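You operate a simulated robot arm through the tools that you are given. There is no shell and no other tool. Be economical: measure what you need, move in short steps, check, and stop when the job is done.

You are at the controls of a simulated robot arm. One attempt, no reset.

JOB
Wet the sponge, wipe up the flour dust and the yellow splash.
Fine: wet it under the sink tap; put it back; leave the tap off.

It is judged by the outcome, as a careful person would: the job done as asked, and still so three seconds after it is handed in. It fails if anything else is knocked over, pushed out of place, dropped, spilled or broken.

ROBOT AND FRAMES
A 6-joint arm with a two-finger parallel gripper, fixed in place. Base frame: the origin is at the foot of the arm, x ahead of it, y to its left, z up. Lengths are in m, angles in degrees, forces in N, time in s.
With the tool pointing down near the work surface it reaches from about 0.18 to 0.76 m from the base axis. Its first joint turns from -166.0 to 166.0 degrees. Payload 3.91 kg.
The TCP is the grasp point between the finger pads, 0.03 m short of the fingertips. In the tool frame z runs along the fingers and y along their closing line. The gripper opens to 0.11 m. The fingers are 0.02 m wide and 0.01 m thick; the gripper's body (0.048 by 0.112 m) begins 0.055 m behind the TCP.
Orientation is that of the tool frame in the base frame, as a unit quaternion [x, y, z, w]. With the fingers straight down and closing along the base's y, the tool's x points along the base's -x, its y along +y and its z along -z.

CONTROLS
- The arm moves only by the tool servo_tool. Its argument "moves" is a list of rows, each a list of 7 numbers: the shift along the tool's x, y, z in m, then the turn, a rotation vector about the tool's x, y, z in degrees, then the gripper command, from -1 (fully open) to 1 (shut), values between in proportion. In form: [[dx, dy, dz, ax, ay, az, claw], ...]. A call has 1 to 12 rows; each row shifts and turns the commanded pose from where the row before left it, along the tool's axes as they then stand. A row lasts 0.2 s, in which the tool goes at most 0.05 m and 8.6 degrees; a call with a longer step from one row to the next is refused whole, and so is a gripper value outside its range. Where a pose cannot be reached the arm comes as near as it can. A force on the tool above 40 N (or 10 N above the force at the start of the call, whichever is more), or a blocked arm, ends the call early, and 0.2 s more pass. Each finger travels about 0.045 m/s and halts on what it meets, pressing with about 38 N; the grip force reading is that of the motor and also rises with nothing between the fingers. The clock runs only during rows and for 0.2 s after the last one: add rows that do not move to give the fingers time. The reply holds the time, the measured pose of the TCP, the force on the tool along the base axes, the opening and the grip force, in the units named above and with some noise.
- Cameras (640 x 400 px; columns grow to the right, rows downward): "scene" is fixed at [0.2253, -0.6535, 1.3914]; the picture's right is [0.95, -0.30, 0.00], its down [-0.09, -0.29, -0.95] and it looks along [0.29, 0.91, -0.30] (base axes); focal length 363 px, centre (320, 200). "wrist" rides on the gripper at [0.071, 0.022, -0.107] in the tool frame; the picture's right is [-0.29, 0.96, 0.00], its down [-0.76, -0.23, -0.61] and it looks along [-0.58, -0.18, 0.79] (tool axes); focal length 243 px, centre (320, 200). There is no depth. A picture from a camera that has moved, and an enlarged one, comes with that camera's place and axes in the base frame and with its lens. The place of the scene camera against the robot may be out by one fixed shift of up to 0.012 m in any direction.
- get_image(camera): a new picture of that camera. It takes no simulated time.
- move_column(by): slides the trunk up (or, below 0, down) by that many m; the arm rides with it, the base frame stays. It gives what a move gives, with no picture.
- zoom(camera, box): a new picture of the part [left, top, right, bottom] of that camera's present view, enlarged. It takes no simulated time.
- hand_in(): hands the job in; it is judged then, once.

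Work in short steps. Places have to be worked out from the pictures, the camera data and where the tool is seen: move nearer, look again, correct. Check each grasp and each placing, and mend what went wrong. You have 120 turns and 84 pictures in all, those below and enlarged ones among them. Open the gripper and draw the arm clear of the work before you hand the job in, unless the task says otherwise; then end with one line.

The tools are called by a JSON object that holds its "api" and its "payload". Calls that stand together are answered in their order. servo_tool: Moves the arm, as the interface text tells. Its arguments: {"type":"object","properties":{"moves":{"type":"array","items":{"type":"array","items":{"type":"number"}}}},"required":["moves"]} The other tools are called the same way: move_column (by) slides the trunk up or down; get_image (camera) takes a picture; zoom (camera, box) takes an enlarged picture of a part of a camera's view; hand_in () hands the job in.

At the start:

```text
time_s: 0.0
ee_pos: [0.3733, 0.0138, 1.2711]
tool_rot: [0.0, 1.0, 0.0, 0.0]
ft_force: [0.0, 0.4, 0.6]
opening: 0.1103
grasp_force: 0.1
trunk travel left (down, up): [-0.5, 0.09]
```

scene: 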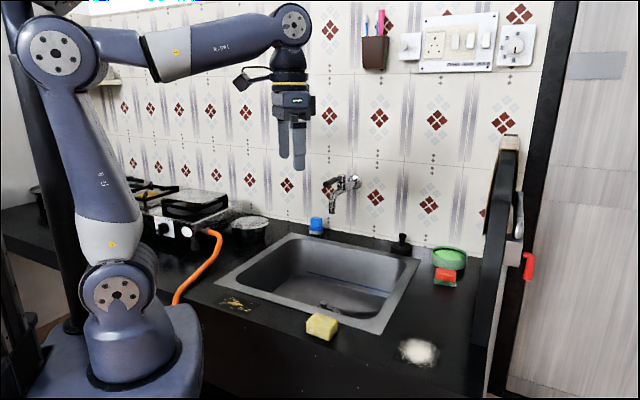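
wrist: 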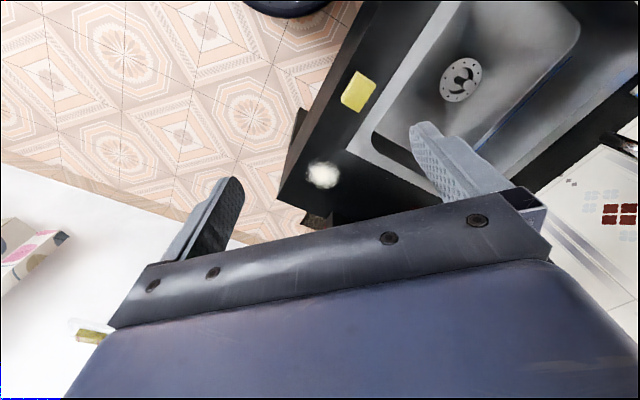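

I'll start with close views of the sponge and the spots, the tap, and the items around the sink.

{"api": "zoom", "payload": {"camera": "scene", "box": [200, 270, 460, 400]}}

{"api": "zoom", "payload": {"camera": "scene", "box": [290, 160, 390, 250]}}

{"api": "zoom", "payload": {"camera": "scene", "box": [380, 220, 480, 300]}}

```text
2.46 times, centred on (330, 335) of scene
camera zoom: at [0.2253, -0.6535, 1.3914], right [0.95, -0.3, 0.0], down [-0.09, -0.29, -0.95], along [0.29, 0.91, -0.3], focal length 894 px, centre (295, -132)
```

zoom: 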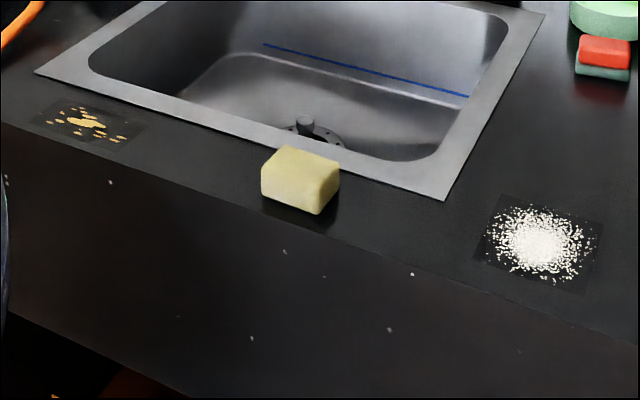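

```text
4.44 times, centred on (340, 205) of scene
camera zoom: at [0.2253, -0.6535, 1.3914], right [0.95, -0.3, 0.0], down [-0.09, -0.29, -0.95], along [0.29, 0.91, -0.3], focal length 1614 px, centre (231, 178)
```

zoom: 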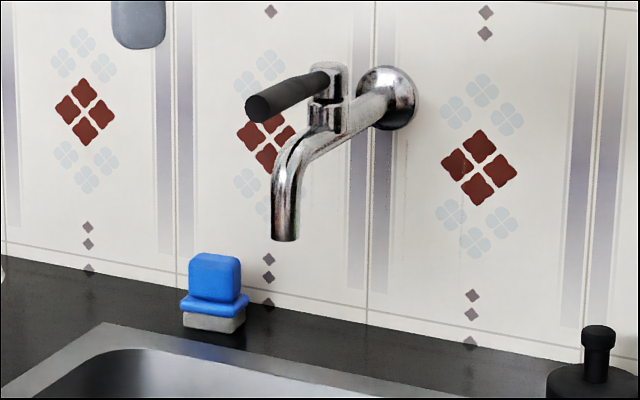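

```text
5.00 times, centred on (430, 260) of scene
camera zoom: at [0.2253, -0.6535, 1.3914], right [0.95, -0.3, 0.0], down [-0.09, -0.29, -0.95], along [0.29, 0.91, -0.3], focal length 1816 px, centre (-230, -100)
```

zoom: 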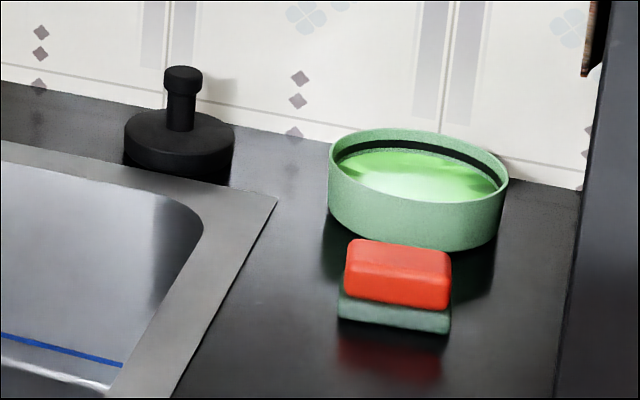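

The yellow block at the front is the sponge. The tap lever is in its off position and hasn't moved. I'll yaw the tool about 48° to face the wall and move nearer so the wrist camera can see the tap.

{"api": "servo_tool", "payload": {"moves": [[0, 0, 0, 0, 0, -8, -1], [0, 0, 0, 0, 0, -8, -1], [0, 0, 0, 0, 0, -8, -1], [0, 0, 0, 0, 0, -8, -1], [0, 0, 0, 0, 0, -8, -1], [0, 0, 0, 0, 0, -8, -1], [-0.032, 0.023, 0, 0, 0, 0, -1], [-0.032, 0.023, 0, 0, 0, 0, -1], [-0.032, 0.023, 0, 0, 0, 0, -1], [-0.032, 0.023, 0, 0, 0, 0, -1], [-0.032, 0.023, 0, 0, 0, 0, -1], [-0.032, 0.023, 0, 0, 0, 0, -1]]}}

{"api": "get_image", "payload": {"camera": "wrist"}}

```text
time_s: 2.6
ee_pos: [0.3996, 0.2502, 1.2713]
tool_rot: [-0.407, 0.914, 0.0, 0.0]
ft_force: [0.6, 0.1, -0.2]
opening: 0.1099
grasp_force: 0.0
trunk travel left (down, up): [-0.5, 0.09]
```

```text
78 pictures are left
camera wrist: at [0.3365, 0.2096, 1.3796], right [-0.52, 0.86, 0.0], down [0.68, 0.41, 0.61], along [0.52, 0.31, -0.79], focal length 243 px, centre (320, 200)
```

wrist: 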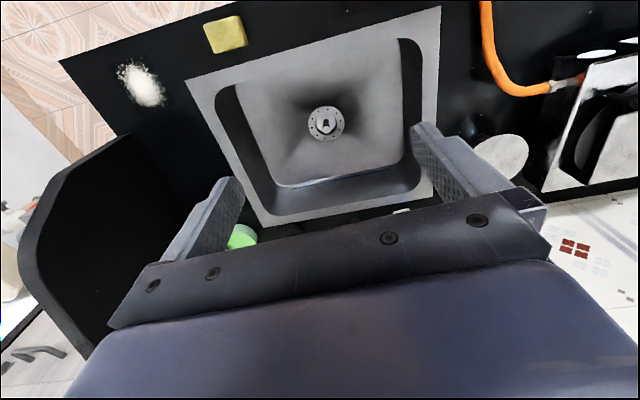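

The gripper body hides the tap from here. Tilting the tool 48° up toward the wall should let the wrist camera look level at it.

{"api": "servo_tool", "payload": {"moves": [[0, 0, 0, 0, -8, 0, -1], [0, 0, 0, 0, -8, 0, -1], [0, 0, 0, 0, -8, 0, -1], [0, 0, 0, 0, -8, 0, -1], [0, 0, 0, 0, -8, 0, -1], [0, 0, 0, 0, -8, 0, -1]]}}

{"api": "get_image", "payload": {"camera": "wrist"}}

```text
time_s: 4.0
ee_pos: [0.4004, 0.2487, 1.2733]
tool_rot: [-0.371, 0.834, 0.166, 0.373]
ft_force: [0.3, -0.1, 1.0]
opening: 0.1099
grasp_force: 0.0
trunk travel left (down, up): [-0.5, 0.09]
```

```text
77 pictures are left
camera wrist: at [0.2999, 0.1671, 1.2905], right [-0.58, 0.78, 0.22], down [0.21, -0.11, 0.97], along [0.79, 0.61, -0.1], focal length 243 px, centre (320, 200)
```

wrist: 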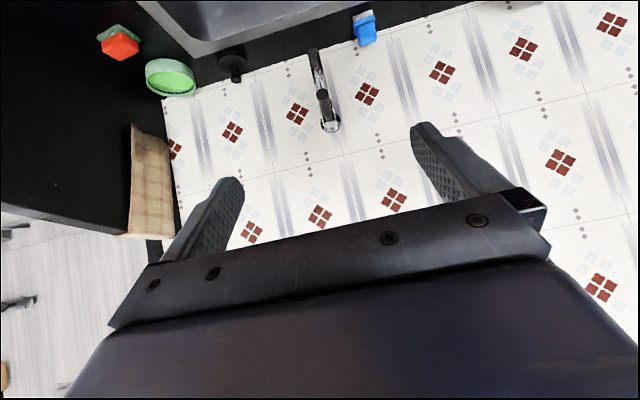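

{"api": "zoom", "payload": {"camera": "wrist", "box": [270, 30, 390, 150]}}

```text
3.33 times, centred on (330, 90) of wrist
camera zoom: at [0.2999, 0.1671, 1.2905], right [-0.58, 0.78, 0.22], down [0.21, -0.11, 0.97], along [0.79, 0.61, -0.1], focal length 809 px, centre (287, 567)
```

zoom: 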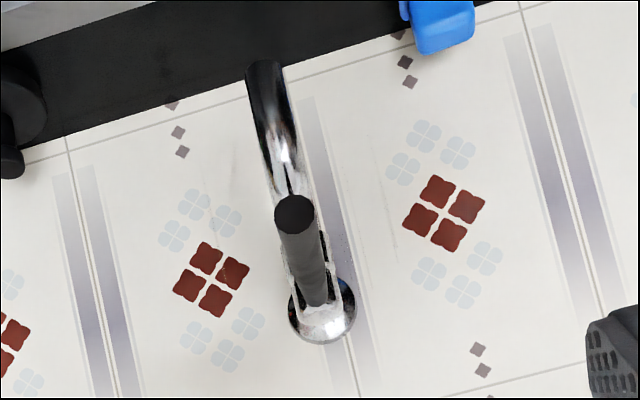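

The handle lies straight out over the spout, level, with its tip at about (0.60, 0.455, 1.07). The spout mouth is at about (0.635, 0.488, 0.95). I'll close the fingers and stage above and to the left of the handle.

{"api": "servo_tool", "payload": {"moves": [[-0.0164, 0.005, 0.0388, 0, 0, 0, 1], [-0.0164, 0.005, 0.0388, 0, 0, 0, 1], [-0.0164, 0.005, 0.0388, 0, 0, 0, 1], [-0.0164, 0.005, 0.0388, 0, 0, 0, 1], [-0.0164, 0.005, 0.0388, 0, 0, 0, 1], [-0.0164, 0.005, 0.0388, 0, 0, 0, 1], [-0.0164, 0.005, 0.0388, 0, 0, 0, 1], [-0.0164, 0.005, 0.0388, 0, 0, 0, 1], [0, 0, 0, 0, 0, 0, 1]]}}

{"api": "get_image", "payload": {"camera": "wrist"}}

{"api": "get_image", "payload": {"camera": "scene"}}

```text
time_s: 6.0
ee_pos: [0.584, 0.513, 1.1642]
tool_rot: [-0.371, 0.835, 0.165, 0.372]
ft_force: [0.5, 0.4, 0.2]
opening: 0.0
grasp_force: 37.5
trunk travel left (down, up): [-0.5, 0.09]
```

```text
75 pictures are left
camera wrist: at [0.4843, 0.4319, 1.1824], right [-0.58, 0.78, 0.22], down [0.21, -0.11, 0.97], along [0.79, 0.61, -0.1], focal length 243 px, centre (320, 200)
```

wrist: 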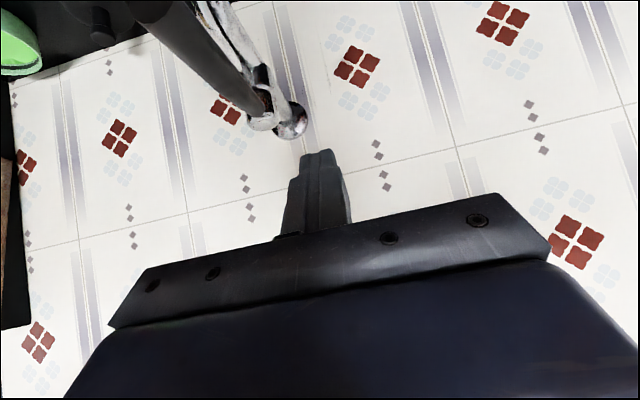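

```text
74 pictures are left
```

scene: 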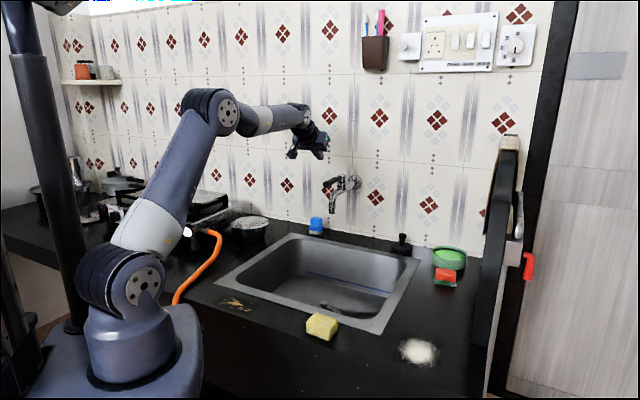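

The handle estimate holds and there is about 3 cm of clearance beside it. I'll lower level with the handle on its left side, then nudge right about 3 cm.

{"api": "servo_tool", "payload": {"moves": [[0.0223, 0, 0.02, 0, 0, 0, 1], [0.0223, 0, 0.02, 0, 0, 0, 1], [0.0223, 0, 0.02, 0, 0, 0, 1], [0, -0.01, 0, 0, 0, 0, 1], [0, -0.01, 0, 0, 0, 0, 1], [0, 0, 0, 0, 0, 0, 1]]}}

{"api": "get_image", "payload": {"camera": "wrist"}}

{"api": "zoom", "payload": {"camera": "scene", "box": [290, 130, 390, 230]}}

```text
time_s: 7.4
ee_pos: [0.5992, 0.4978, 1.0727]
tool_rot: [-0.371, 0.835, 0.165, 0.372]
ft_force: [0.6, 0.7, -0.3]
opening: 0.0
grasp_force: 37.7
trunk travel left (down, up): [-0.5, 0.09]
```

```text
73 pictures are left
camera wrist: at [0.4987, 0.4159, 1.0918], right [-0.58, 0.78, 0.22], down [0.21, -0.11, 0.97], along [0.79, 0.61, -0.1], focal length 243 px, centre (320, 200)
```

wrist: 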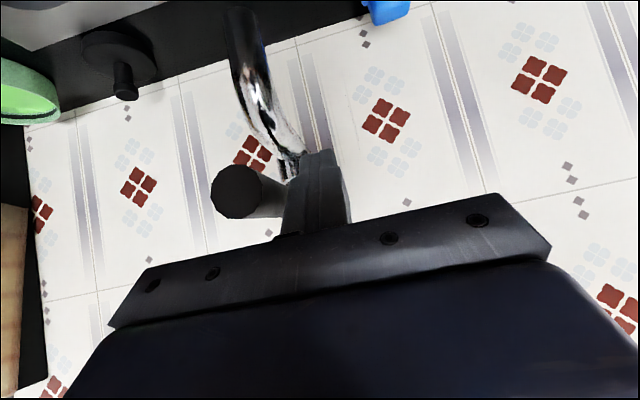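

```text
4.00 times, centred on (340, 180) of scene
camera zoom: at [0.2253, -0.6535, 1.3914], right [0.95, -0.3, 0.0], down [-0.09, -0.29, -0.95], along [0.29, 0.91, -0.3], focal length 1453 px, centre (240, 280)
```

zoom: 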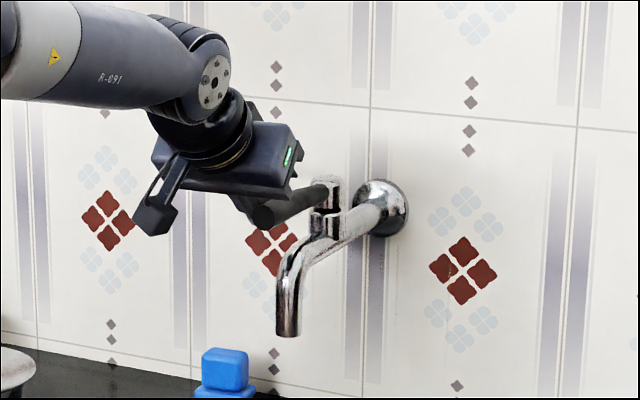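

The fingers are beside the handle at the right height. I'll push right in small steps and watch the force.

{"api": "servo_tool", "payload": {"moves": [[0, -0.008, 0, 0, 0, 0, 1], [0, -0.008, 0, 0, 0, 0, 1], [0, -0.008, 0, 0, 0, 0, 1], [0, -0.008, 0, 0, 0, 0, 1], [0, 0, 0, 0, 0, 0, 1]]}}

{"api": "get_image", "payload": {"camera": "wrist"}}

{"api": "zoom", "payload": {"camera": "scene", "box": [290, 130, 390, 230]}}

```text
time_s: 8.6
ee_pos: [0.621, 0.4761, 1.0715]
tool_rot: [-0.373, 0.834, 0.165, 0.372]
ft_force: [0.0, -0.1, 0.5]
opening: 0.0004
grasp_force: 37.6
trunk travel left (down, up): [-0.5, 0.09]
```

```text
71 pictures are left
camera wrist: at [0.5206, 0.395, 1.091], right [-0.58, 0.78, 0.22], down [0.21, -0.11, 0.97], along [0.79, 0.61, -0.1], focal length 243 px, centre (320, 200)
```

wrist: 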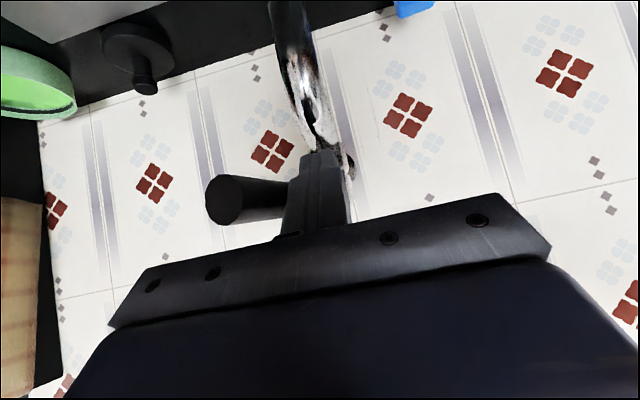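

```text
4.00 times, centred on (340, 180) of scene
camera zoom: at [0.2253, -0.6535, 1.3914], right [0.95, -0.3, 0.0], down [-0.09, -0.29, -0.95], along [0.29, 0.91, -0.3], focal length 1453 px, centre (240, 280)
```

zoom: 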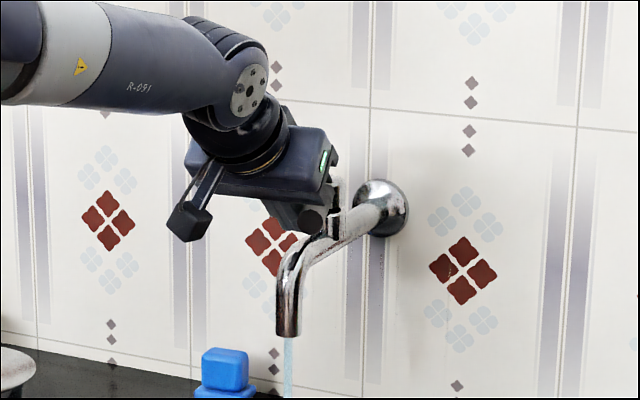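

The handle turns easily and water is running. I'll open it a little more along its arc, then back the fingers away.

{"api": "servo_tool", "payload": {"moves": [[-0.002, -0.008, 0.0022, 0, 0, 0, 1], [-0.002, -0.008, 0.0022, 0, 0, 0, 1], [-0.003, -0.008, 0.003, 0, 0, 0, 1], [0, 0, 0, 0, 0, 0, 1], [0, 0.015, 0, 0, 0, 0, 1], [0, 0.015, 0, 0, 0, 0, 1], [-0.03, 0, -0.03, 0, 0, 0, 1], [-0.03, 0, -0.03, 0, 0, 0, 1]]}}

{"api": "get_image", "payload": {"camera": "wrist"}}

{"api": "get_image", "payload": {"camera": "scene"}}

```text
time_s: 10.4
ee_pos: [0.6177, 0.4859, 1.1577]
tool_rot: [-0.372, 0.835, 0.165, 0.371]
ft_force: [0.2, 0.6, -0.1]
opening: 0.0001
grasp_force: 38.1
trunk travel left (down, up): [-0.5, 0.09]
```

```text
69 pictures are left
camera wrist: at [0.5176, 0.4046, 1.1767], right [-0.58, 0.78, 0.22], down [0.21, -0.11, 0.97], along [0.79, 0.61, -0.1], focal length 243 px, centre (320, 200)
```

wrist: 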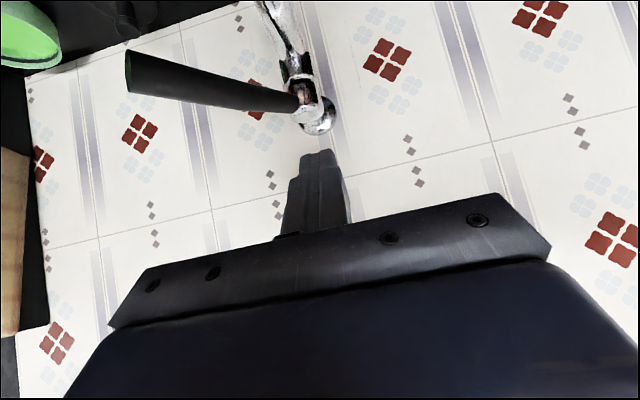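

```text
68 pictures are left
```

scene: 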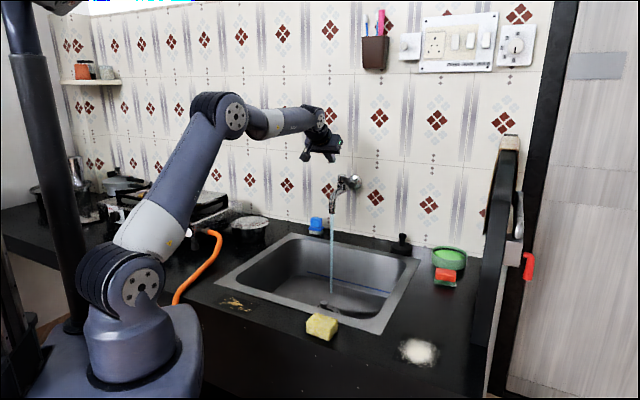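

Water is running and the handle has turned about 40°. I'll back away and bring the tool upright to go for the sponge.

{"api": "servo_tool", "payload": {"moves": [[0.0217, 0, -0.0365, 0, 0, 0, 1], [0.0217, 0, -0.0365, 0, 0, 0, 1], [0.0217, 0, -0.0365, 0, 0, 0, 0], [0.0217, 0, -0.0365, 0, 0, 0, -1], [0.0217, 0, -0.0365, 0, 0, 0, -1], [0.0217, 0, -0.0365, 0, 0, 0, -1], [0, 0, 0, 0, 8, 0, -1], [0, 0, 0, 0, 8, 0, -1], [0, 0, 0, 0, 8, 0, -1], [0, 0, 0, 0, 8, 0, -1], [0, 0, 0, 0, 8, 0, -1], [0, 0, 0, 0, 8, 0, -1]]}}

{"api": "servo_tool", "payload": {"moves": [[0.04, -0.01, 0.02, 0, 0, 0, -1], [0.04, -0.01, 0.02, 0, 0, 0, -1], [0.03, -0.01, 0.02, 0, 0, 0, -1], [0.02, -0.01, 0.02, 0, 0, 0, -1], [0.02, -0.01, 0.02, 0, 0, 0, -1], [0.02, -0.01, 0.02, 0, 0, 0, -1], [0, 0, 0, 0, 0, 0, -1]]}}

{"api": "get_image", "payload": {"camera": "wrist"}}

```text
time_s: 13.0
ee_pos: [0.4528, 0.2993, 1.2066]
tool_rot: [-0.407, 0.913, 0.001, 0.0]
ft_force: [-0.3, -0.2, 0.6]
opening: 0.1102
grasp_force: 0.1
trunk travel left (down, up): [-0.5, 0.09]
```

```text
time_s: 14.6
ee_pos: [0.3842, 0.1318, 1.0859]
tool_rot: [-0.407, 0.913, 0.0, 0.0]
ft_force: [-0.1, -0.5, -0.6]
opening: 0.11
grasp_force: 0.1
trunk travel left (down, up): [-0.5, 0.09]
```

```text
67 pictures are left
camera wrist: at [0.321, 0.0919, 1.1934], right [-0.52, 0.86, 0.0], down [0.68, 0.41, 0.61], along [0.52, 0.31, -0.79], focal length 243 px, centre (320, 200)
```

wrist: 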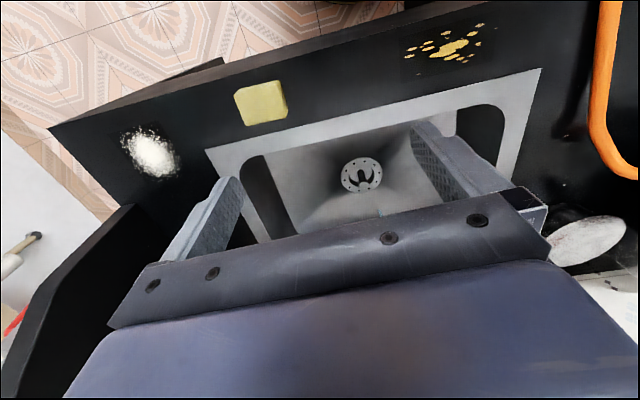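

{"api": "zoom", "payload": {"camera": "wrist", "box": [90, 10, 530, 200]}}

{"api": "zoom", "payload": {"camera": "wrist", "box": [220, 65, 300, 135]}}

```text
1.45 times, centred on (310, 105) of wrist
camera zoom: at [0.321, 0.0919, 1.1934], right [-0.52, 0.86, 0.0], down [0.68, 0.41, 0.61], along [0.52, 0.31, -0.79], focal length 353 px, centre (334, 338)
```

zoom: 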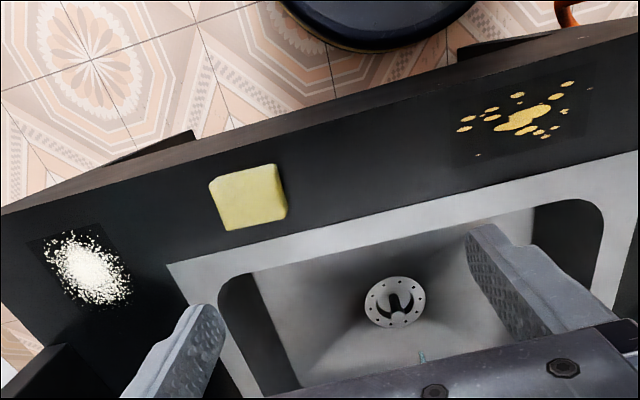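

```text
5.71 times, centred on (260, 100) of wrist
camera zoom: at [0.321, 0.0919, 1.1934], right [-0.52, 0.86, 0.0], down [0.68, 0.41, 0.61], along [0.52, 0.31, -0.79], focal length 1386 px, centre (663, 771)
```

zoom: 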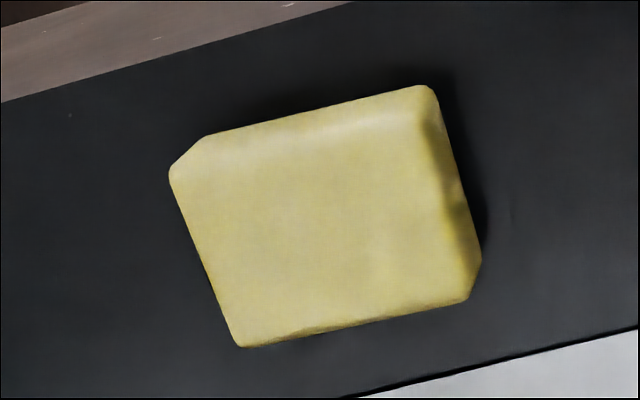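

From above, the sponge is about 62 × 42 × 40 mm, centred near (0.454, 0.073) and yawed about 43°. I'll align with it, hover above and look.

{"api": "servo_tool", "payload": {"moves": [[0, 0, 0, 0, 0, 5, -1], [-0.0028, -0.023, 0.04, 0, 0, 0, -1], [-0.0028, -0.023, 0.04, 0, 0, 0, -1], [-0.0028, -0.023, 0.04, 0, 0, 0, -1], [-0.0028, -0.022, 0.03, 0, 0, 0, -1], [0, 0, 0, 0, 0, 0, -1]]}}

{"api": "get_image", "payload": {"camera": "wrist"}}

{"api": "zoom", "payload": {"camera": "scene", "box": [240, 240, 440, 365]}}

```text
time_s: 16.0
ee_pos: [0.4521, 0.0742, 0.9353]
tool_rot: [-0.367, 0.93, -0.001, 0.0]
ft_force: [0.0, -1.2, -0.3]
opening: 0.1099
grasp_force: 0.0
trunk travel left (down, up): [-0.5, 0.09]
```

```text
64 pictures are left
camera wrist: at [0.386, 0.0403, 1.0432], right [-0.44, 0.9, 0.0], down [0.71, 0.35, 0.61], along [0.55, 0.27, -0.79], focal length 243 px, centre (320, 200)
```

wrist: 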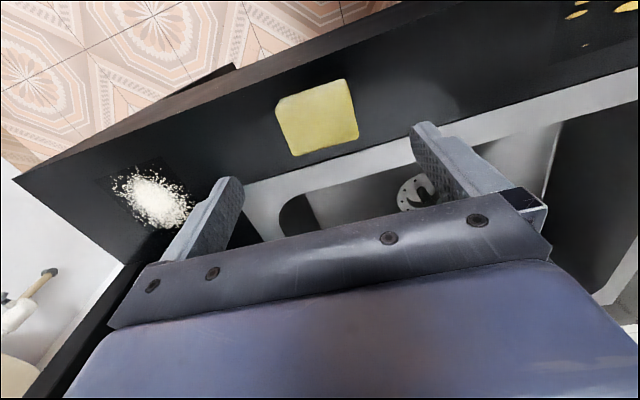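

```text
3.20 times, centred on (340, 302) of scene
camera zoom: at [0.2253, -0.6535, 1.3914], right [0.95, -0.3, 0.0], down [-0.09, -0.29, -0.95], along [0.29, 0.91, -0.3], focal length 1162 px, centre (256, -128)
```

zoom: 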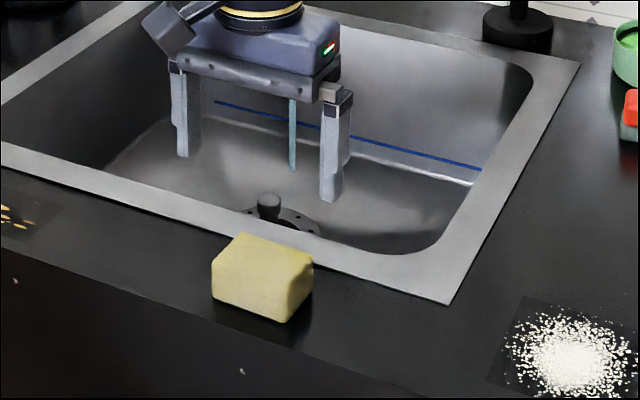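

The second view agrees: centre (0.4545, 0.072). I'll descend to z ≈ 0.843 with the fingertips about 13 mm above the counter and close.

{"api": "servo_tool", "payload": {"moves": [[0, -0.003, 0.03, 0, 0, 0, -1], [0, 0, 0.03, 0, 0, 0, -1], [0, 0, 0.02, 0, 0, 0, -1], [0, 0, 0.012, 0, 0, 0, -1], [0, 0, 0, 0, 0, 0, -1], [0, 0, 0, 0, 0, 0, 1], [0, 0, 0, 0, 0, 0, 1], [0, 0, 0, 0, 0, 0, 1], [0, 0, 0, 0, 0, 0, 1], [0, 0, 0, 0, 0, 0, 1]]}}

{"api": "get_image", "payload": {"camera": "wrist"}}

{"api": "zoom", "payload": {"camera": "scene", "box": [240, 240, 440, 365]}}

```text
time_s: 18.2
ee_pos: [0.4568, 0.0715, 0.8444]
tool_rot: [-0.366, 0.931, 0.0, 0.0]
ft_force: [-0.6, -0.6, -0.6]
opening: 0.0648
grasp_force: 38.0
trunk travel left (down, up): [-0.5, 0.09]
```

```text
62 pictures are left
camera wrist: at [0.3901, 0.0373, 0.9516], right [-0.44, 0.9, 0.0], down [0.71, 0.35, 0.61], along [0.55, 0.27, -0.79], focal length 243 px, centre (320, 200)
```

wrist: 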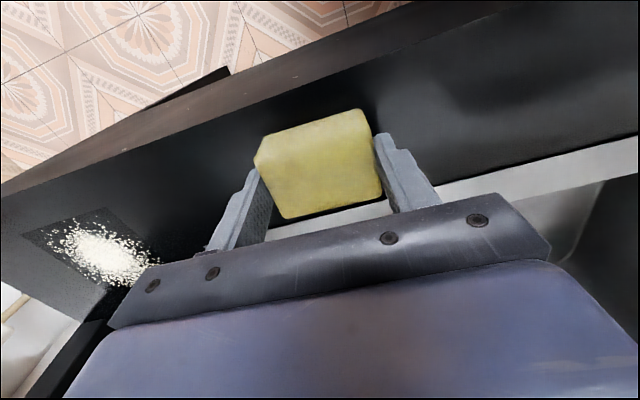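

```text
3.20 times, centred on (340, 302) of scene
camera zoom: at [0.2253, -0.6535, 1.3914], right [0.95, -0.3, 0.0], down [-0.09, -0.29, -0.95], along [0.29, 0.91, -0.3], focal length 1162 px, centre (256, -128)
```

zoom: 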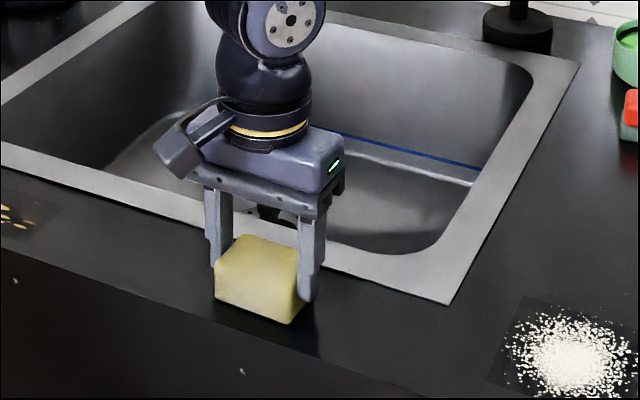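

The sponge is held (opening 65 mm). I'll lift it, tilt the tool and head toward the stream.

{"api": "servo_tool", "payload": {"moves": [[0, 0, -0.015, 0, 0, 0, 1], [0, 0, -0.03, 0, 0, 0, 1], [0, 0, -0.03, 0, 0, 0, 1], [0, 0, -0.03, 0, 0, 0, 1], [0, 0, 0, 0, 0, -5, 1], [0, 0, 0, 0, -8, 0, 1], [0, 0, 0, 0, -8, 0, 1], [0, 0, 0, 0, -8, 0, 1], [0, 0, 0, 0, -8, 0, 1], [0, 0, 0, 0, -8, 0, 1], [0, 0, 0, 0, -8, 0, 1]]}}

{"api": "get_image", "payload": {"camera": "scene"}}

```text
time_s: 20.6
ee_pos: [0.4568, 0.0707, 0.9498]
tool_rot: [-0.373, 0.834, 0.166, 0.371]
ft_force: [-0.2, 0.4, -0.6]
opening: 0.0644
grasp_force: 38.0
trunk travel left (down, up): [-0.5, 0.09]
```

```text
60 pictures are left
```

scene: 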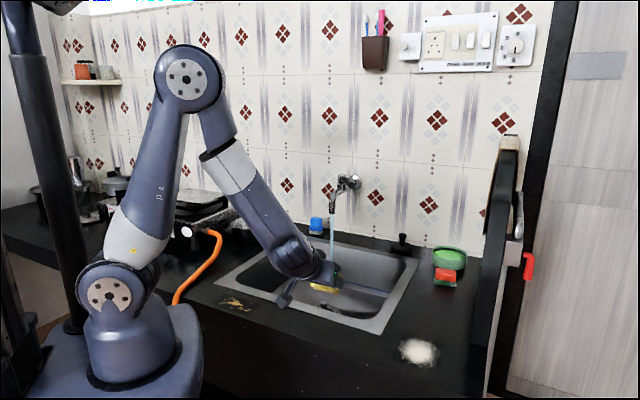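

{"api": "servo_tool", "payload": {"moves": [[-0.0188, 0.0184, 0.0302, 0, 0, 0, 1], [-0.0188, 0.0184, 0.0302, 0, 0, 0, 1], [-0.0188, 0.0184, 0.0302, 0, 0, 0, 1], [-0.0188, 0.0184, 0.0302, 0, 0, 0, 1], [-0.0188, 0.0184, 0.0302, 0, 0, 0, 1], [-0.0188, 0.0184, 0.0302, 0, 0, 0, 1], [-0.0188, 0.0184, 0.0302, 0, 0, 0, 1], [-0.0188, 0.0184, 0.0302, 0, 0, 0, 1]]}}

{"api": "get_image", "payload": {"camera": "wrist"}}

{"api": "zoom", "payload": {"camera": "scene", "box": [250, 160, 410, 310]}}

```text
time_s: 22.4
ee_pos: [0.5354, 0.3797, 0.8985]
tool_rot: [-0.371, 0.834, 0.166, 0.372]
ft_force: [0.4, -0.2, 0.6]
opening: 0.0647
grasp_force: 38.3
trunk travel left (down, up): [-0.5, 0.09]
```

```text
59 pictures are left
camera wrist: at [0.4351, 0.2986, 0.9188], right [-0.58, 0.78, 0.22], down [0.21, -0.11, 0.97], along [0.79, 0.61, -0.1], focal length 243 px, centre (320, 200)
```

wrist: 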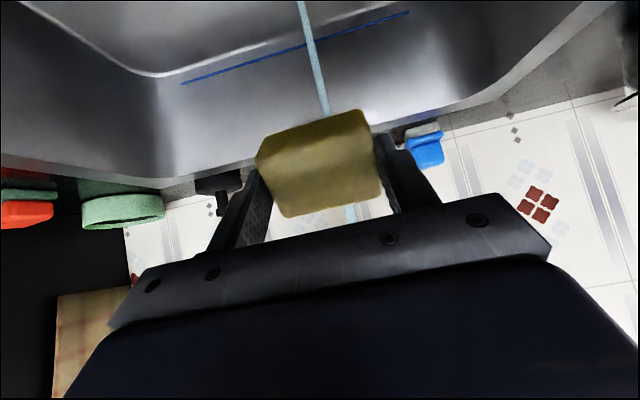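

```text
2.67 times, centred on (330, 235) of scene
camera zoom: at [0.2253, -0.6535, 1.3914], right [0.95, -0.3, 0.0], down [-0.09, -0.29, -0.95], along [0.29, 0.91, -0.3], focal length 969 px, centre (293, 107)
```

zoom: 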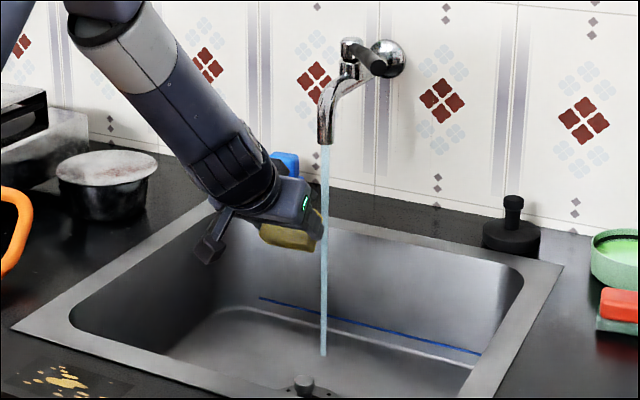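

The stream lines up with the sponge, about 12 cm further on. I'll move it in under the flow and hold.

{"api": "servo_tool", "payload": {"moves": [[-0.017, 0, 0.0294, 0, 0, 0, 1], [-0.017, 0, 0.0294, 0, 0, 0, 1], [-0.017, 0, 0.0294, 0, 0, 0, 1], [-0.017, 0, 0.0294, 0, 0, 0, 1], [0, 0, 0, 0, 0, 0, 1], [0, 0, 0, 0, 0, 0, 1], [0, 0, 0, 0, 0, 0, 1]]}}

{"api": "get_image", "payload": {"camera": "wrist"}}

{"api": "zoom", "payload": {"camera": "scene", "box": [250, 160, 410, 310]}}

```text
time_s: 24.0
ee_pos: [0.6236, 0.4775, 0.8707]
tool_rot: [-0.372, 0.835, 0.166, 0.371]
ft_force: [0.3, 0.6, -0.5]
opening: 0.0644
grasp_force: 38.1
trunk travel left (down, up): [-0.5, 0.09]
```

```text
57 pictures are left
camera wrist: at [0.5237, 0.3961, 0.8897], right [-0.58, 0.78, 0.22], down [0.21, -0.11, 0.97], along [0.79, 0.61, -0.1], focal length 243 px, centre (320, 200)
```

wrist: 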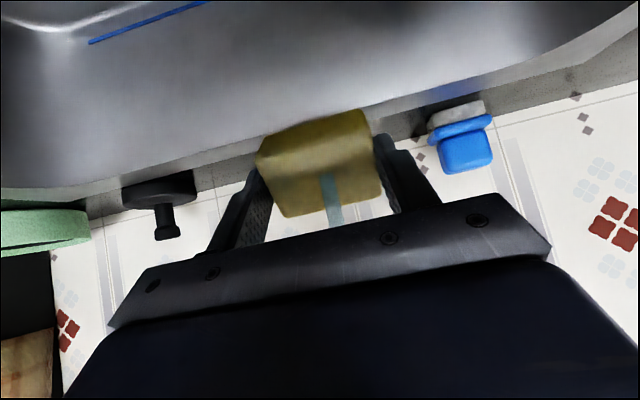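

```text
2.67 times, centred on (330, 235) of scene
camera zoom: at [0.2253, -0.6535, 1.3914], right [0.95, -0.3, 0.0], down [-0.09, -0.29, -0.95], along [0.29, 0.91, -0.3], focal length 969 px, centre (293, 107)
```

zoom: 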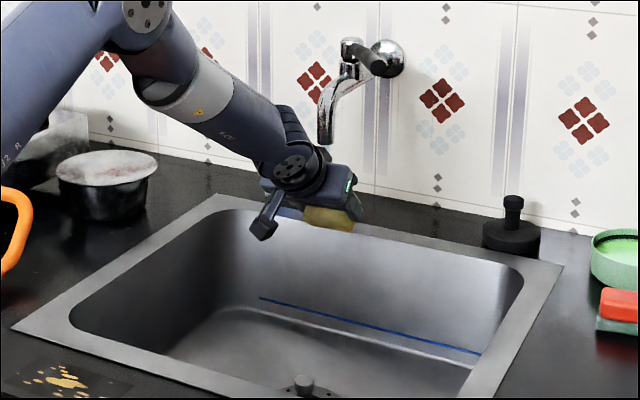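

The stream is landing on the sponge and it looks darker. I'll soak it a little longer, then back out slowly over the sink and raise it.

{"api": "servo_tool", "payload": {"moves": [[0, 0, 0, 0, 0, 0, 1], [-0.004, 0, 0.004, 0, 0, 0, 1], [0, 0, 0, 0, 0, 0, 1], [0.004, 0, -0.004, 0, 0, 0, 1], [0, 0, 0, 0, 0, 0, 1], [0, 0, 0, 0, 0, 0, 1], [0, 0, 0, 0, 0, 0, 1], [0.017, 0, -0.0294, 0, 0, 0, 1], [0.017, 0, -0.0294, 0, 0, 0, 1], [0.017, 0, -0.0294, 0, 0, 0, 1], [0.017, 0, -0.0294, 0, 0, 0, 1], [0, 0, 0, 0, 0, 0, 1]]}}

{"api": "get_image", "payload": {"camera": "wrist"}}

{"api": "zoom", "payload": {"camera": "scene", "box": [250, 160, 410, 310]}}

```text
time_s: 26.6
ee_pos: [0.5344, 0.378, 0.8993]
tool_rot: [-0.371, 0.835, 0.165, 0.371]
ft_force: [-0.5, -1.1, 0.5]
opening: 0.0643
grasp_force: 38.5
trunk travel left (down, up): [-0.5, 0.09]
```

```text
55 pictures are left
camera wrist: at [0.4348, 0.2971, 0.9179], right [-0.58, 0.78, 0.22], down [0.21, -0.11, 0.97], along [0.79, 0.61, -0.1], focal length 243 px, centre (320, 200)
```

wrist: 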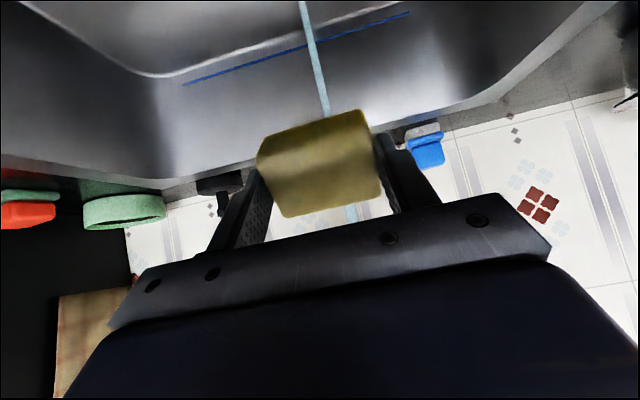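

```text
2.67 times, centred on (330, 235) of scene
camera zoom: at [0.2253, -0.6535, 1.3914], right [0.95, -0.3, 0.0], down [-0.09, -0.29, -0.95], along [0.29, 0.91, -0.3], focal length 969 px, centre (293, 107)
```

zoom: 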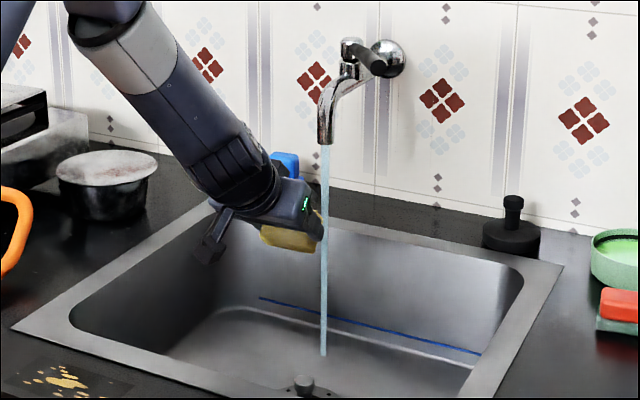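

Now I'll bring the tool upright and check the sponge's colour in clear light.

{"api": "servo_tool", "payload": {"moves": [[0.0122, 0, -0.0374, 0, 0, 0, 1], [0.0122, 0, -0.0374, 0, 0, 0, 1], [0.0122, 0, -0.0374, 0, 0, 0, 1], [0.0122, 0, -0.0374, 0, 0, 0, 1], [0.0122, 0, -0.0374, 0, 0, 0, 1], [0, 0, 0, 0, 8, 0, 1], [0, 0, 0, 0, 8, 0, 1], [0, 0, 0, 0, 8, 0, 1], [0, 0, 0, 0, 8, 0, 1], [0, 0, 0, 0, 8, 0, 1], [0, 0, 0, 0, 8, 0, 1], [0, 0, 0, 0, 0, 0, 1]]}}

{"api": "get_image", "payload": {"camera": "wrist"}}

{"api": "zoom", "payload": {"camera": "scene", "box": [200, 200, 440, 350]}}

```text
time_s: 29.2
ee_pos: [0.41, 0.2509, 0.9786]
tool_rot: [-0.416, 0.908, 0.032, 0.04]
ft_force: [0.0, 0.2, 0.3]
opening: 0.0647
grasp_force: 37.9
out of reach, approached as far as the arm can: row 7
trunk travel left (down, up): [-0.5, 0.09]
```

```text
53 pictures are left
camera wrist: at [0.3438, 0.2003, 1.0791], right [-0.54, 0.84, 0.05], down [0.64, 0.37, 0.67], along [0.55, 0.39, -0.74], focal length 243 px, centre (320, 200)
```

wrist: 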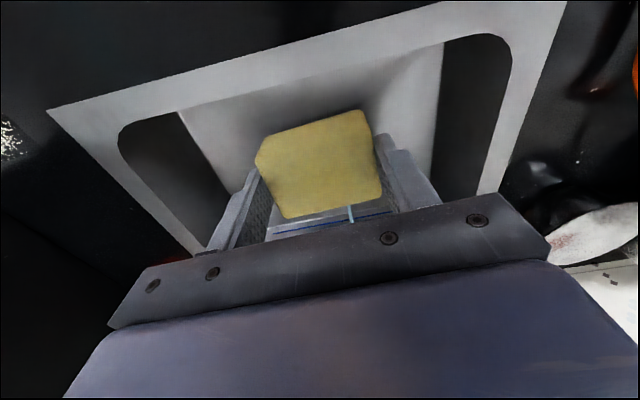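

```text
2.67 times, centred on (320, 275) of scene
camera zoom: at [0.2253, -0.6535, 1.3914], right [0.95, -0.3, 0.0], down [-0.09, -0.29, -0.95], along [0.29, 0.91, -0.3], focal length 969 px, centre (320, 0)
```

zoom: 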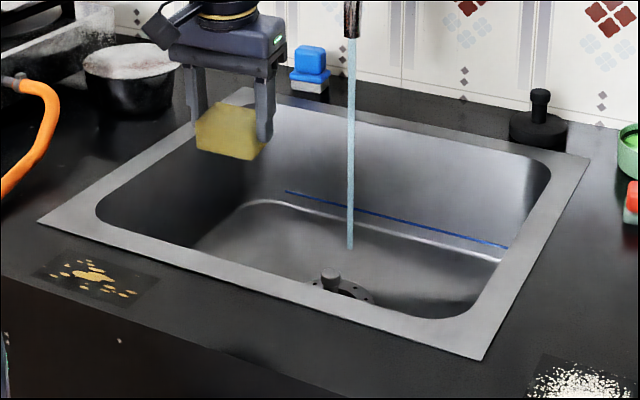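

The sponge is clearly darker now, so it's wet. The tool still has a few degrees of residual tilt after the reach warning, so I'll raise slightly and let it settle.

{"api": "servo_tool", "payload": {"moves": [[0.01, -0.01, -0.03, 0, 0, 0, 1], [0, 0, 0, 0, 0, 0, 1], [0, 0, 0, 0, 0, 0, 1]]}}

```text
time_s: 30.0
ee_pos: [0.4097, 0.2349, 1.0067]
tool_rot: [-0.415, 0.908, 0.031, 0.041]
ft_force: [0.0, -0.2, -0.9]
opening: 0.0645
grasp_force: 38.5
trunk travel left (down, up): [-0.5, 0.09]
```

{"api": "servo_tool", "payload": {"moves": [[0, 0, 0, 1.27, 5.75, 0, 1], [0, 0, 0, 0, 0, 0, 1]]}}

```text
time_s: 30.6
ee_pos: [0.4093, 0.2331, 1.0077]
tool_rot: [-0.417, 0.909, 0.001, -0.001]
ft_force: [-0.2, -0.2, -0.2]
opening: 0.0646
grasp_force: 38.7
trunk travel left (down, up): [-0.5, 0.09]
```

Upright again. The splash spans n = 0.35–0.394 and t = ±0.06 in counter-aligned (45°) coordinates. I'll yaw to 45°, move above its right end and lower until the sponge just presses.

{"api": "servo_tool", "payload": {"moves": [[0, 0, 0, 0, 0, 4.3, 1], [0.031, 0.028, 0.02, 0, 0, 0, 1], [0.031, 0.028, 0.03, 0, 0, 0, 1], [0.03, 0.0286, 0.03, 0, 0, 0, 1], [0, 0, 0.027, 0, 0, 0, 1], [0, 0, 0.03, 0, 0, 0, 1], [0, 0, 0.018, 0, 0, 0, 1], [0, 0, 0.006, 0, 0, 0, 1], [0, 0, 0.002, 0, 0, 0, 1], [0, 0, 0, 0, 0, 0, 1]]}}

{"api": "zoom", "payload": {"camera": "scene", "box": [180, 230, 340, 350]}}

```text
refused: row 3 steps farther than a row can; nothing moved
```

```text
3.33 times, centred on (260, 290) of scene
camera zoom: at [0.2253, -0.6535, 1.3914], right [0.95, -0.3, 0.0], down [-0.09, -0.29, -0.95], along [0.29, 0.91, -0.3], focal length 1211 px, centre (520, -100)
```

zoom: 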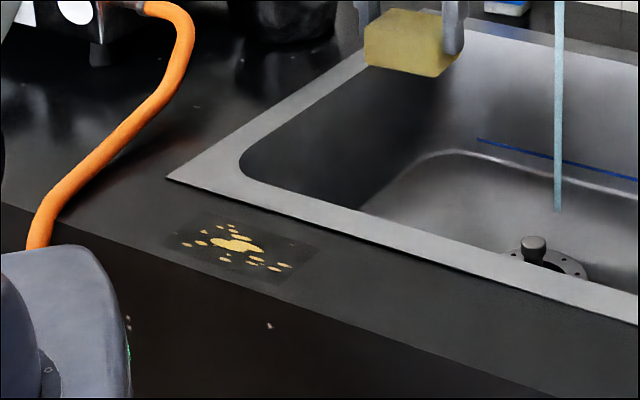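

A row was too long, so I'm sending the same path in shorter steps.

{"api": "servo_tool", "payload": {"moves": [[0, 0, 0, 0, 0, 4.3, 1], [0.031, 0.028, 0.02, 0, 0, 0, 1], [0.031, 0.028, 0.02, 0, 0, 0, 1], [0.03, 0.0286, 0.02, 0, 0, 0, 1], [0, 0, 0.04, 0, 0, 0, 1], [0, 0, 0.035, 0, 0, 0, 1], [0, 0, 0.019, 0, 0, 0, 1], [0, 0, 0.006, 0, 0, 0, 1], [0, 0, 0.003, 0, 0, 0, 1], [0, 0, 0, 0, 0, 0, 1]]}}

{"api": "zoom", "payload": {"camera": "scene", "box": [180, 230, 340, 350]}}

```text
time_s: 32.8
ee_pos: [0.2841, 0.2281, 0.8466]
tool_rot: [-0.382, 0.924, 0.001, -0.001]
ft_force: [-0.3, 0.5, 0.1]
opening: 0.0646
grasp_force: 38.3
trunk travel left (down, up): [-0.5, 0.09]
```

```text
3.33 times, centred on (260, 290) of scene
camera zoom: at [0.2253, -0.6535, 1.3914], right [0.95, -0.3, 0.0], down [-0.09, -0.29, -0.95], along [0.29, 0.91, -0.3], focal length 1211 px, centre (520, -100)
```

zoom: 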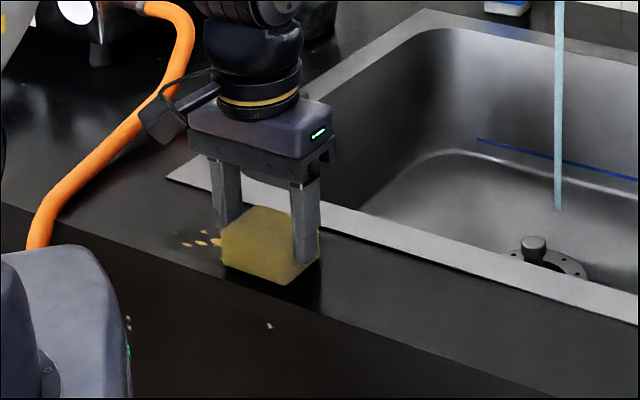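

There's no contact force yet, so I'll lower in 2 mm steps.

{"api": "servo_tool", "payload": {"moves": [[0, 0, 0.002, 0, 0, 0, 1], [0, 0, 0.002, 0, 0, 0, 1], [0, 0, 0, 0, 0, 0, 1]]}}

```text
time_s: 33.5
ee_pos: [0.284, 0.228, 0.8447]
tool_rot: [-0.382, 0.924, 0.001, 0.001]
ft_force: [-3.8, -3.4, 30.6]
opening: 0.0645
grasp_force: 38.4
trunk travel left (down, up): [-0.5, 0.09]
stopped in row 3: the force on the tool passed its limit (the readings are from after the stop); the commanded pose is now the measured one
```

Contact is at z ≈ 0.845 and it's stiff. I'll ease off slightly and stroke left along the splash and back.

{"api": "servo_tool", "payload": {"moves": [[0, 0, -0.0003, 0, 0, 0, 1], [0, 0.012, 0, 0, 0, 0, 1], [0, 0.018, 0, 0, 0, 0, 1], [0, 0.018, 0, 0, 0, 0, 1], [0, 0.018, 0, 0, 0, 0, 1], [0, 0.018, 0, 0, 0, 0, 1], [0, 0, 0, 0, 0, 0, 1]]}}

{"api": "zoom", "payload": {"camera": "scene", "box": [180, 230, 340, 350]}}

```text
time_s: 34.0
ee_pos: [0.2837, 0.2291, 0.8446]
tool_rot: [-0.383, 0.924, 0.0, 0.002]
ft_force: [-1.8, -6.4, 25.2]
opening: 0.0644
grasp_force: 38.1
trunk travel left (down, up): [-0.5, 0.09]
stopped in row 2: the force on the tool passed its limit (the readings are from after the stop); the commanded pose is now the measured one
```

```text
3.33 times, centred on (260, 290) of scene
camera zoom: at [0.2253, -0.6535, 1.3914], right [0.95, -0.3, 0.0], down [-0.09, -0.29, -0.95], along [0.29, 0.91, -0.3], focal length 1211 px, centre (520, -100)
```

zoom: 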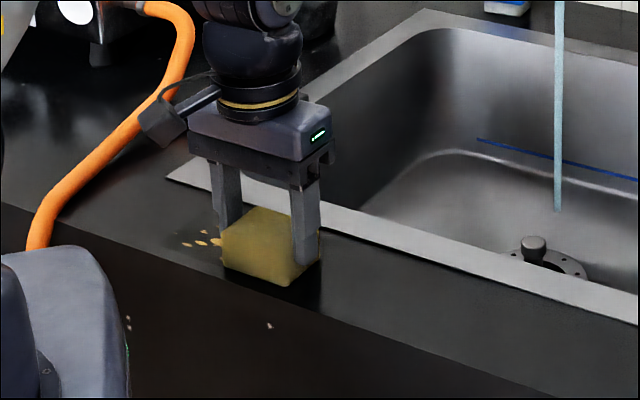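

{"api": "servo_tool", "payload": {"moves": [[0, 0, -0.001, 0, 0, 0, 1], [0, 0.008, 0, 0, 0, 0, 1], [0, 0.01, 0, 0, 0, 0, 1], [0, 0.01, 0, 0, 0, 0, 1]]}}

```text
time_s: 35.0
ee_pos: [0.2648, 0.2493, 0.8449]
tool_rot: [-0.381, 0.924, 0.002, 0.001]
ft_force: [4.6, -5.0, 15.6]
opening: 0.0643
grasp_force: 37.8
trunk travel left (down, up): [-0.5, 0.09]
```

Pressing at about 15 N with light friction, so this height is good. I'll finish the stroke left and come back one row deeper.

{"api": "servo_tool", "payload": {"moves": [[0, 0.012, 0, 0, 0, 0, 1], [0, 0.014, 0, 0, 0, 0, 1], [0, 0.014, 0, 0, 0, 0, 1], [0, 0.012, 0, 0, 0, 0, 1], [-0.01, 0, 0, 0, 0, 0, 1], [-0.01, 0, 0, 0, 0, 0, 1], [0, -0.014, 0, 0, 0, 0, 1], [0, -0.014, 0, 0, 0, 0, 1], [0, -0.014, 0, 0, 0, 0, 1], [0, -0.014, 0, 0, 0, 0, 1], [0, -0.014, 0, 0, 0, 0, 1], [0, -0.014, 0, 0, 0, 0, 1]]}}

{"api": "zoom", "payload": {"camera": "scene", "box": [180, 230, 340, 350]}}

```text
time_s: 37.6
ee_pos: [0.3031, 0.2408, 0.8445]
tool_rot: [-0.383, 0.924, 0.002, -0.001]
ft_force: [0.0, 0.6, -1.1]
opening: 0.0645
grasp_force: 38.0
trunk travel left (down, up): [-0.5, 0.09]
```

```text
3.33 times, centred on (260, 290) of scene
camera zoom: at [0.2253, -0.6535, 1.3914], right [0.95, -0.3, 0.0], down [-0.09, -0.29, -0.95], along [0.29, 0.91, -0.3], focal length 1211 px, centre (520, -100)
```

zoom: 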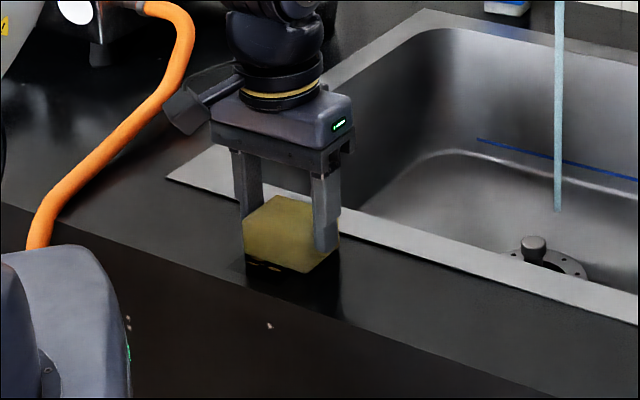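

Almost everything is gone, with only a bit left on the front side near the right end. Contact has lightened, so I'll press 1 mm lower and pass over the front strip again.

{"api": "servo_tool", "payload": {"moves": [[0.013, 0, 0, 0, 0, 0, 1], [0.014, -0.006, 0.0007, 0, 0, 0, 1], [0, 0.006, 0.0005, 0, 0, 0, 1], [0, 0.012, 0, 0, 0, 0, 1], [0, 0.012, 0, 0, 0, 0, 1]]}}

{"api": "zoom", "payload": {"camera": "scene", "box": [180, 230, 340, 350]}}

```text
time_s: 38.8
ee_pos: [0.2655, 0.2367, 0.8445]
tool_rot: [-0.382, 0.924, 0.002, 0.001]
ft_force: [9.2, -9.3, 32.5]
opening: 0.0643
grasp_force: 38.1
trunk travel left (down, up): [-0.5, 0.09]
```

```text
3.33 times, centred on (260, 290) of scene
camera zoom: at [0.2253, -0.6535, 1.3914], right [0.95, -0.3, 0.0], down [-0.09, -0.29, -0.95], along [0.29, 0.91, -0.3], focal length 1211 px, centre (520, -100)
```

zoom: 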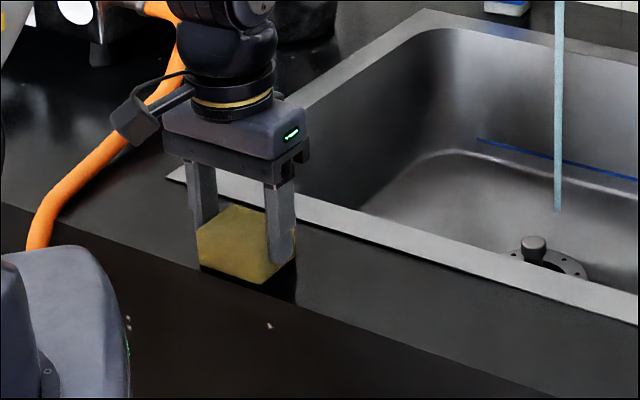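

Good contact at about 32 N. I'll finish the stroke left, then lift clear and inspect.

{"api": "servo_tool", "payload": {"moves": [[0, 0.012, -0.0002, 0, 0, 0, 1], [0, 0.012, 0, 0, 0, 0, 1], [0, 0.012, 0, 0, 0, 0, 1], [0, 0.012, 0, 0, 0, 0, 1], [0, 0, -0.02, 0, 0, 0, 1], [-0.02, -0.02, -0.03, 0, 0, 0, 1], [-0.03, -0.025, -0.03, 0, 0, 0, 1], [-0.03, -0.025, -0.03, 0, 0, 0, 1], [-0.03, -0.025, -0.02, 0, 0, 0, 1]]}}

{"api": "zoom", "payload": {"camera": "scene", "box": [180, 230, 340, 350]}}

{"api": "get_image", "payload": {"camera": "wrist"}}

```text
time_s: 40.8
ee_pos: [0.376, 0.2843, 0.9733]
tool_rot: [-0.383, 0.924, 0.001, 0.0]
ft_force: [-0.8, -0.1, 0.1]
opening: 0.0646
grasp_force: 37.9
trunk travel left (down, up): [-0.5, 0.09]
```

```text
3.33 times, centred on (260, 290) of scene
camera zoom: at [0.2253, -0.6535, 1.3914], right [0.95, -0.3, 0.0], down [-0.09, -0.29, -0.95], along [0.29, 0.91, -0.3], focal length 1211 px, centre (520, -100)
```

zoom: 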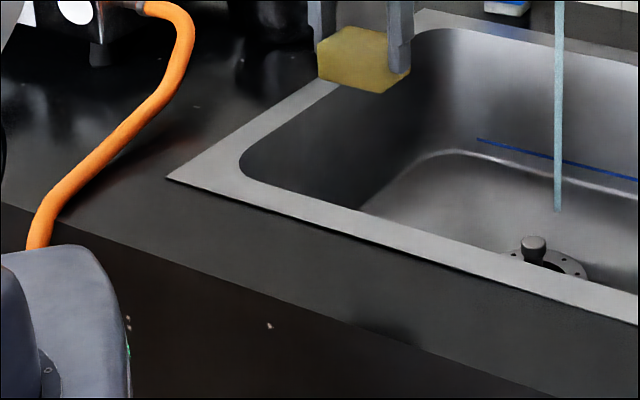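

```text
45 pictures are left
camera wrist: at [0.312, 0.2477, 1.081], right [-0.47, 0.88, 0.0], down [0.7, 0.37, 0.61], along [0.54, 0.29, -0.79], focal length 243 px, centre (320, 200)
```

wrist: 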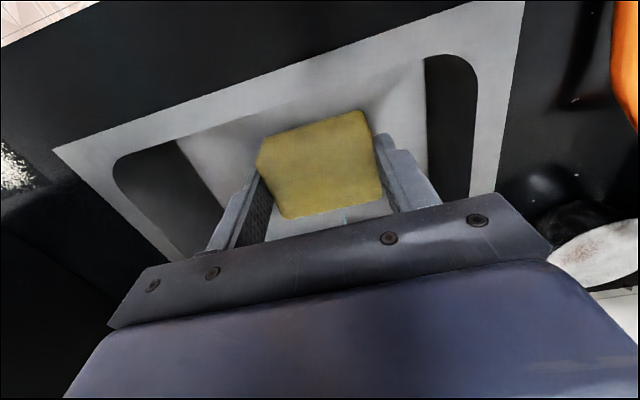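

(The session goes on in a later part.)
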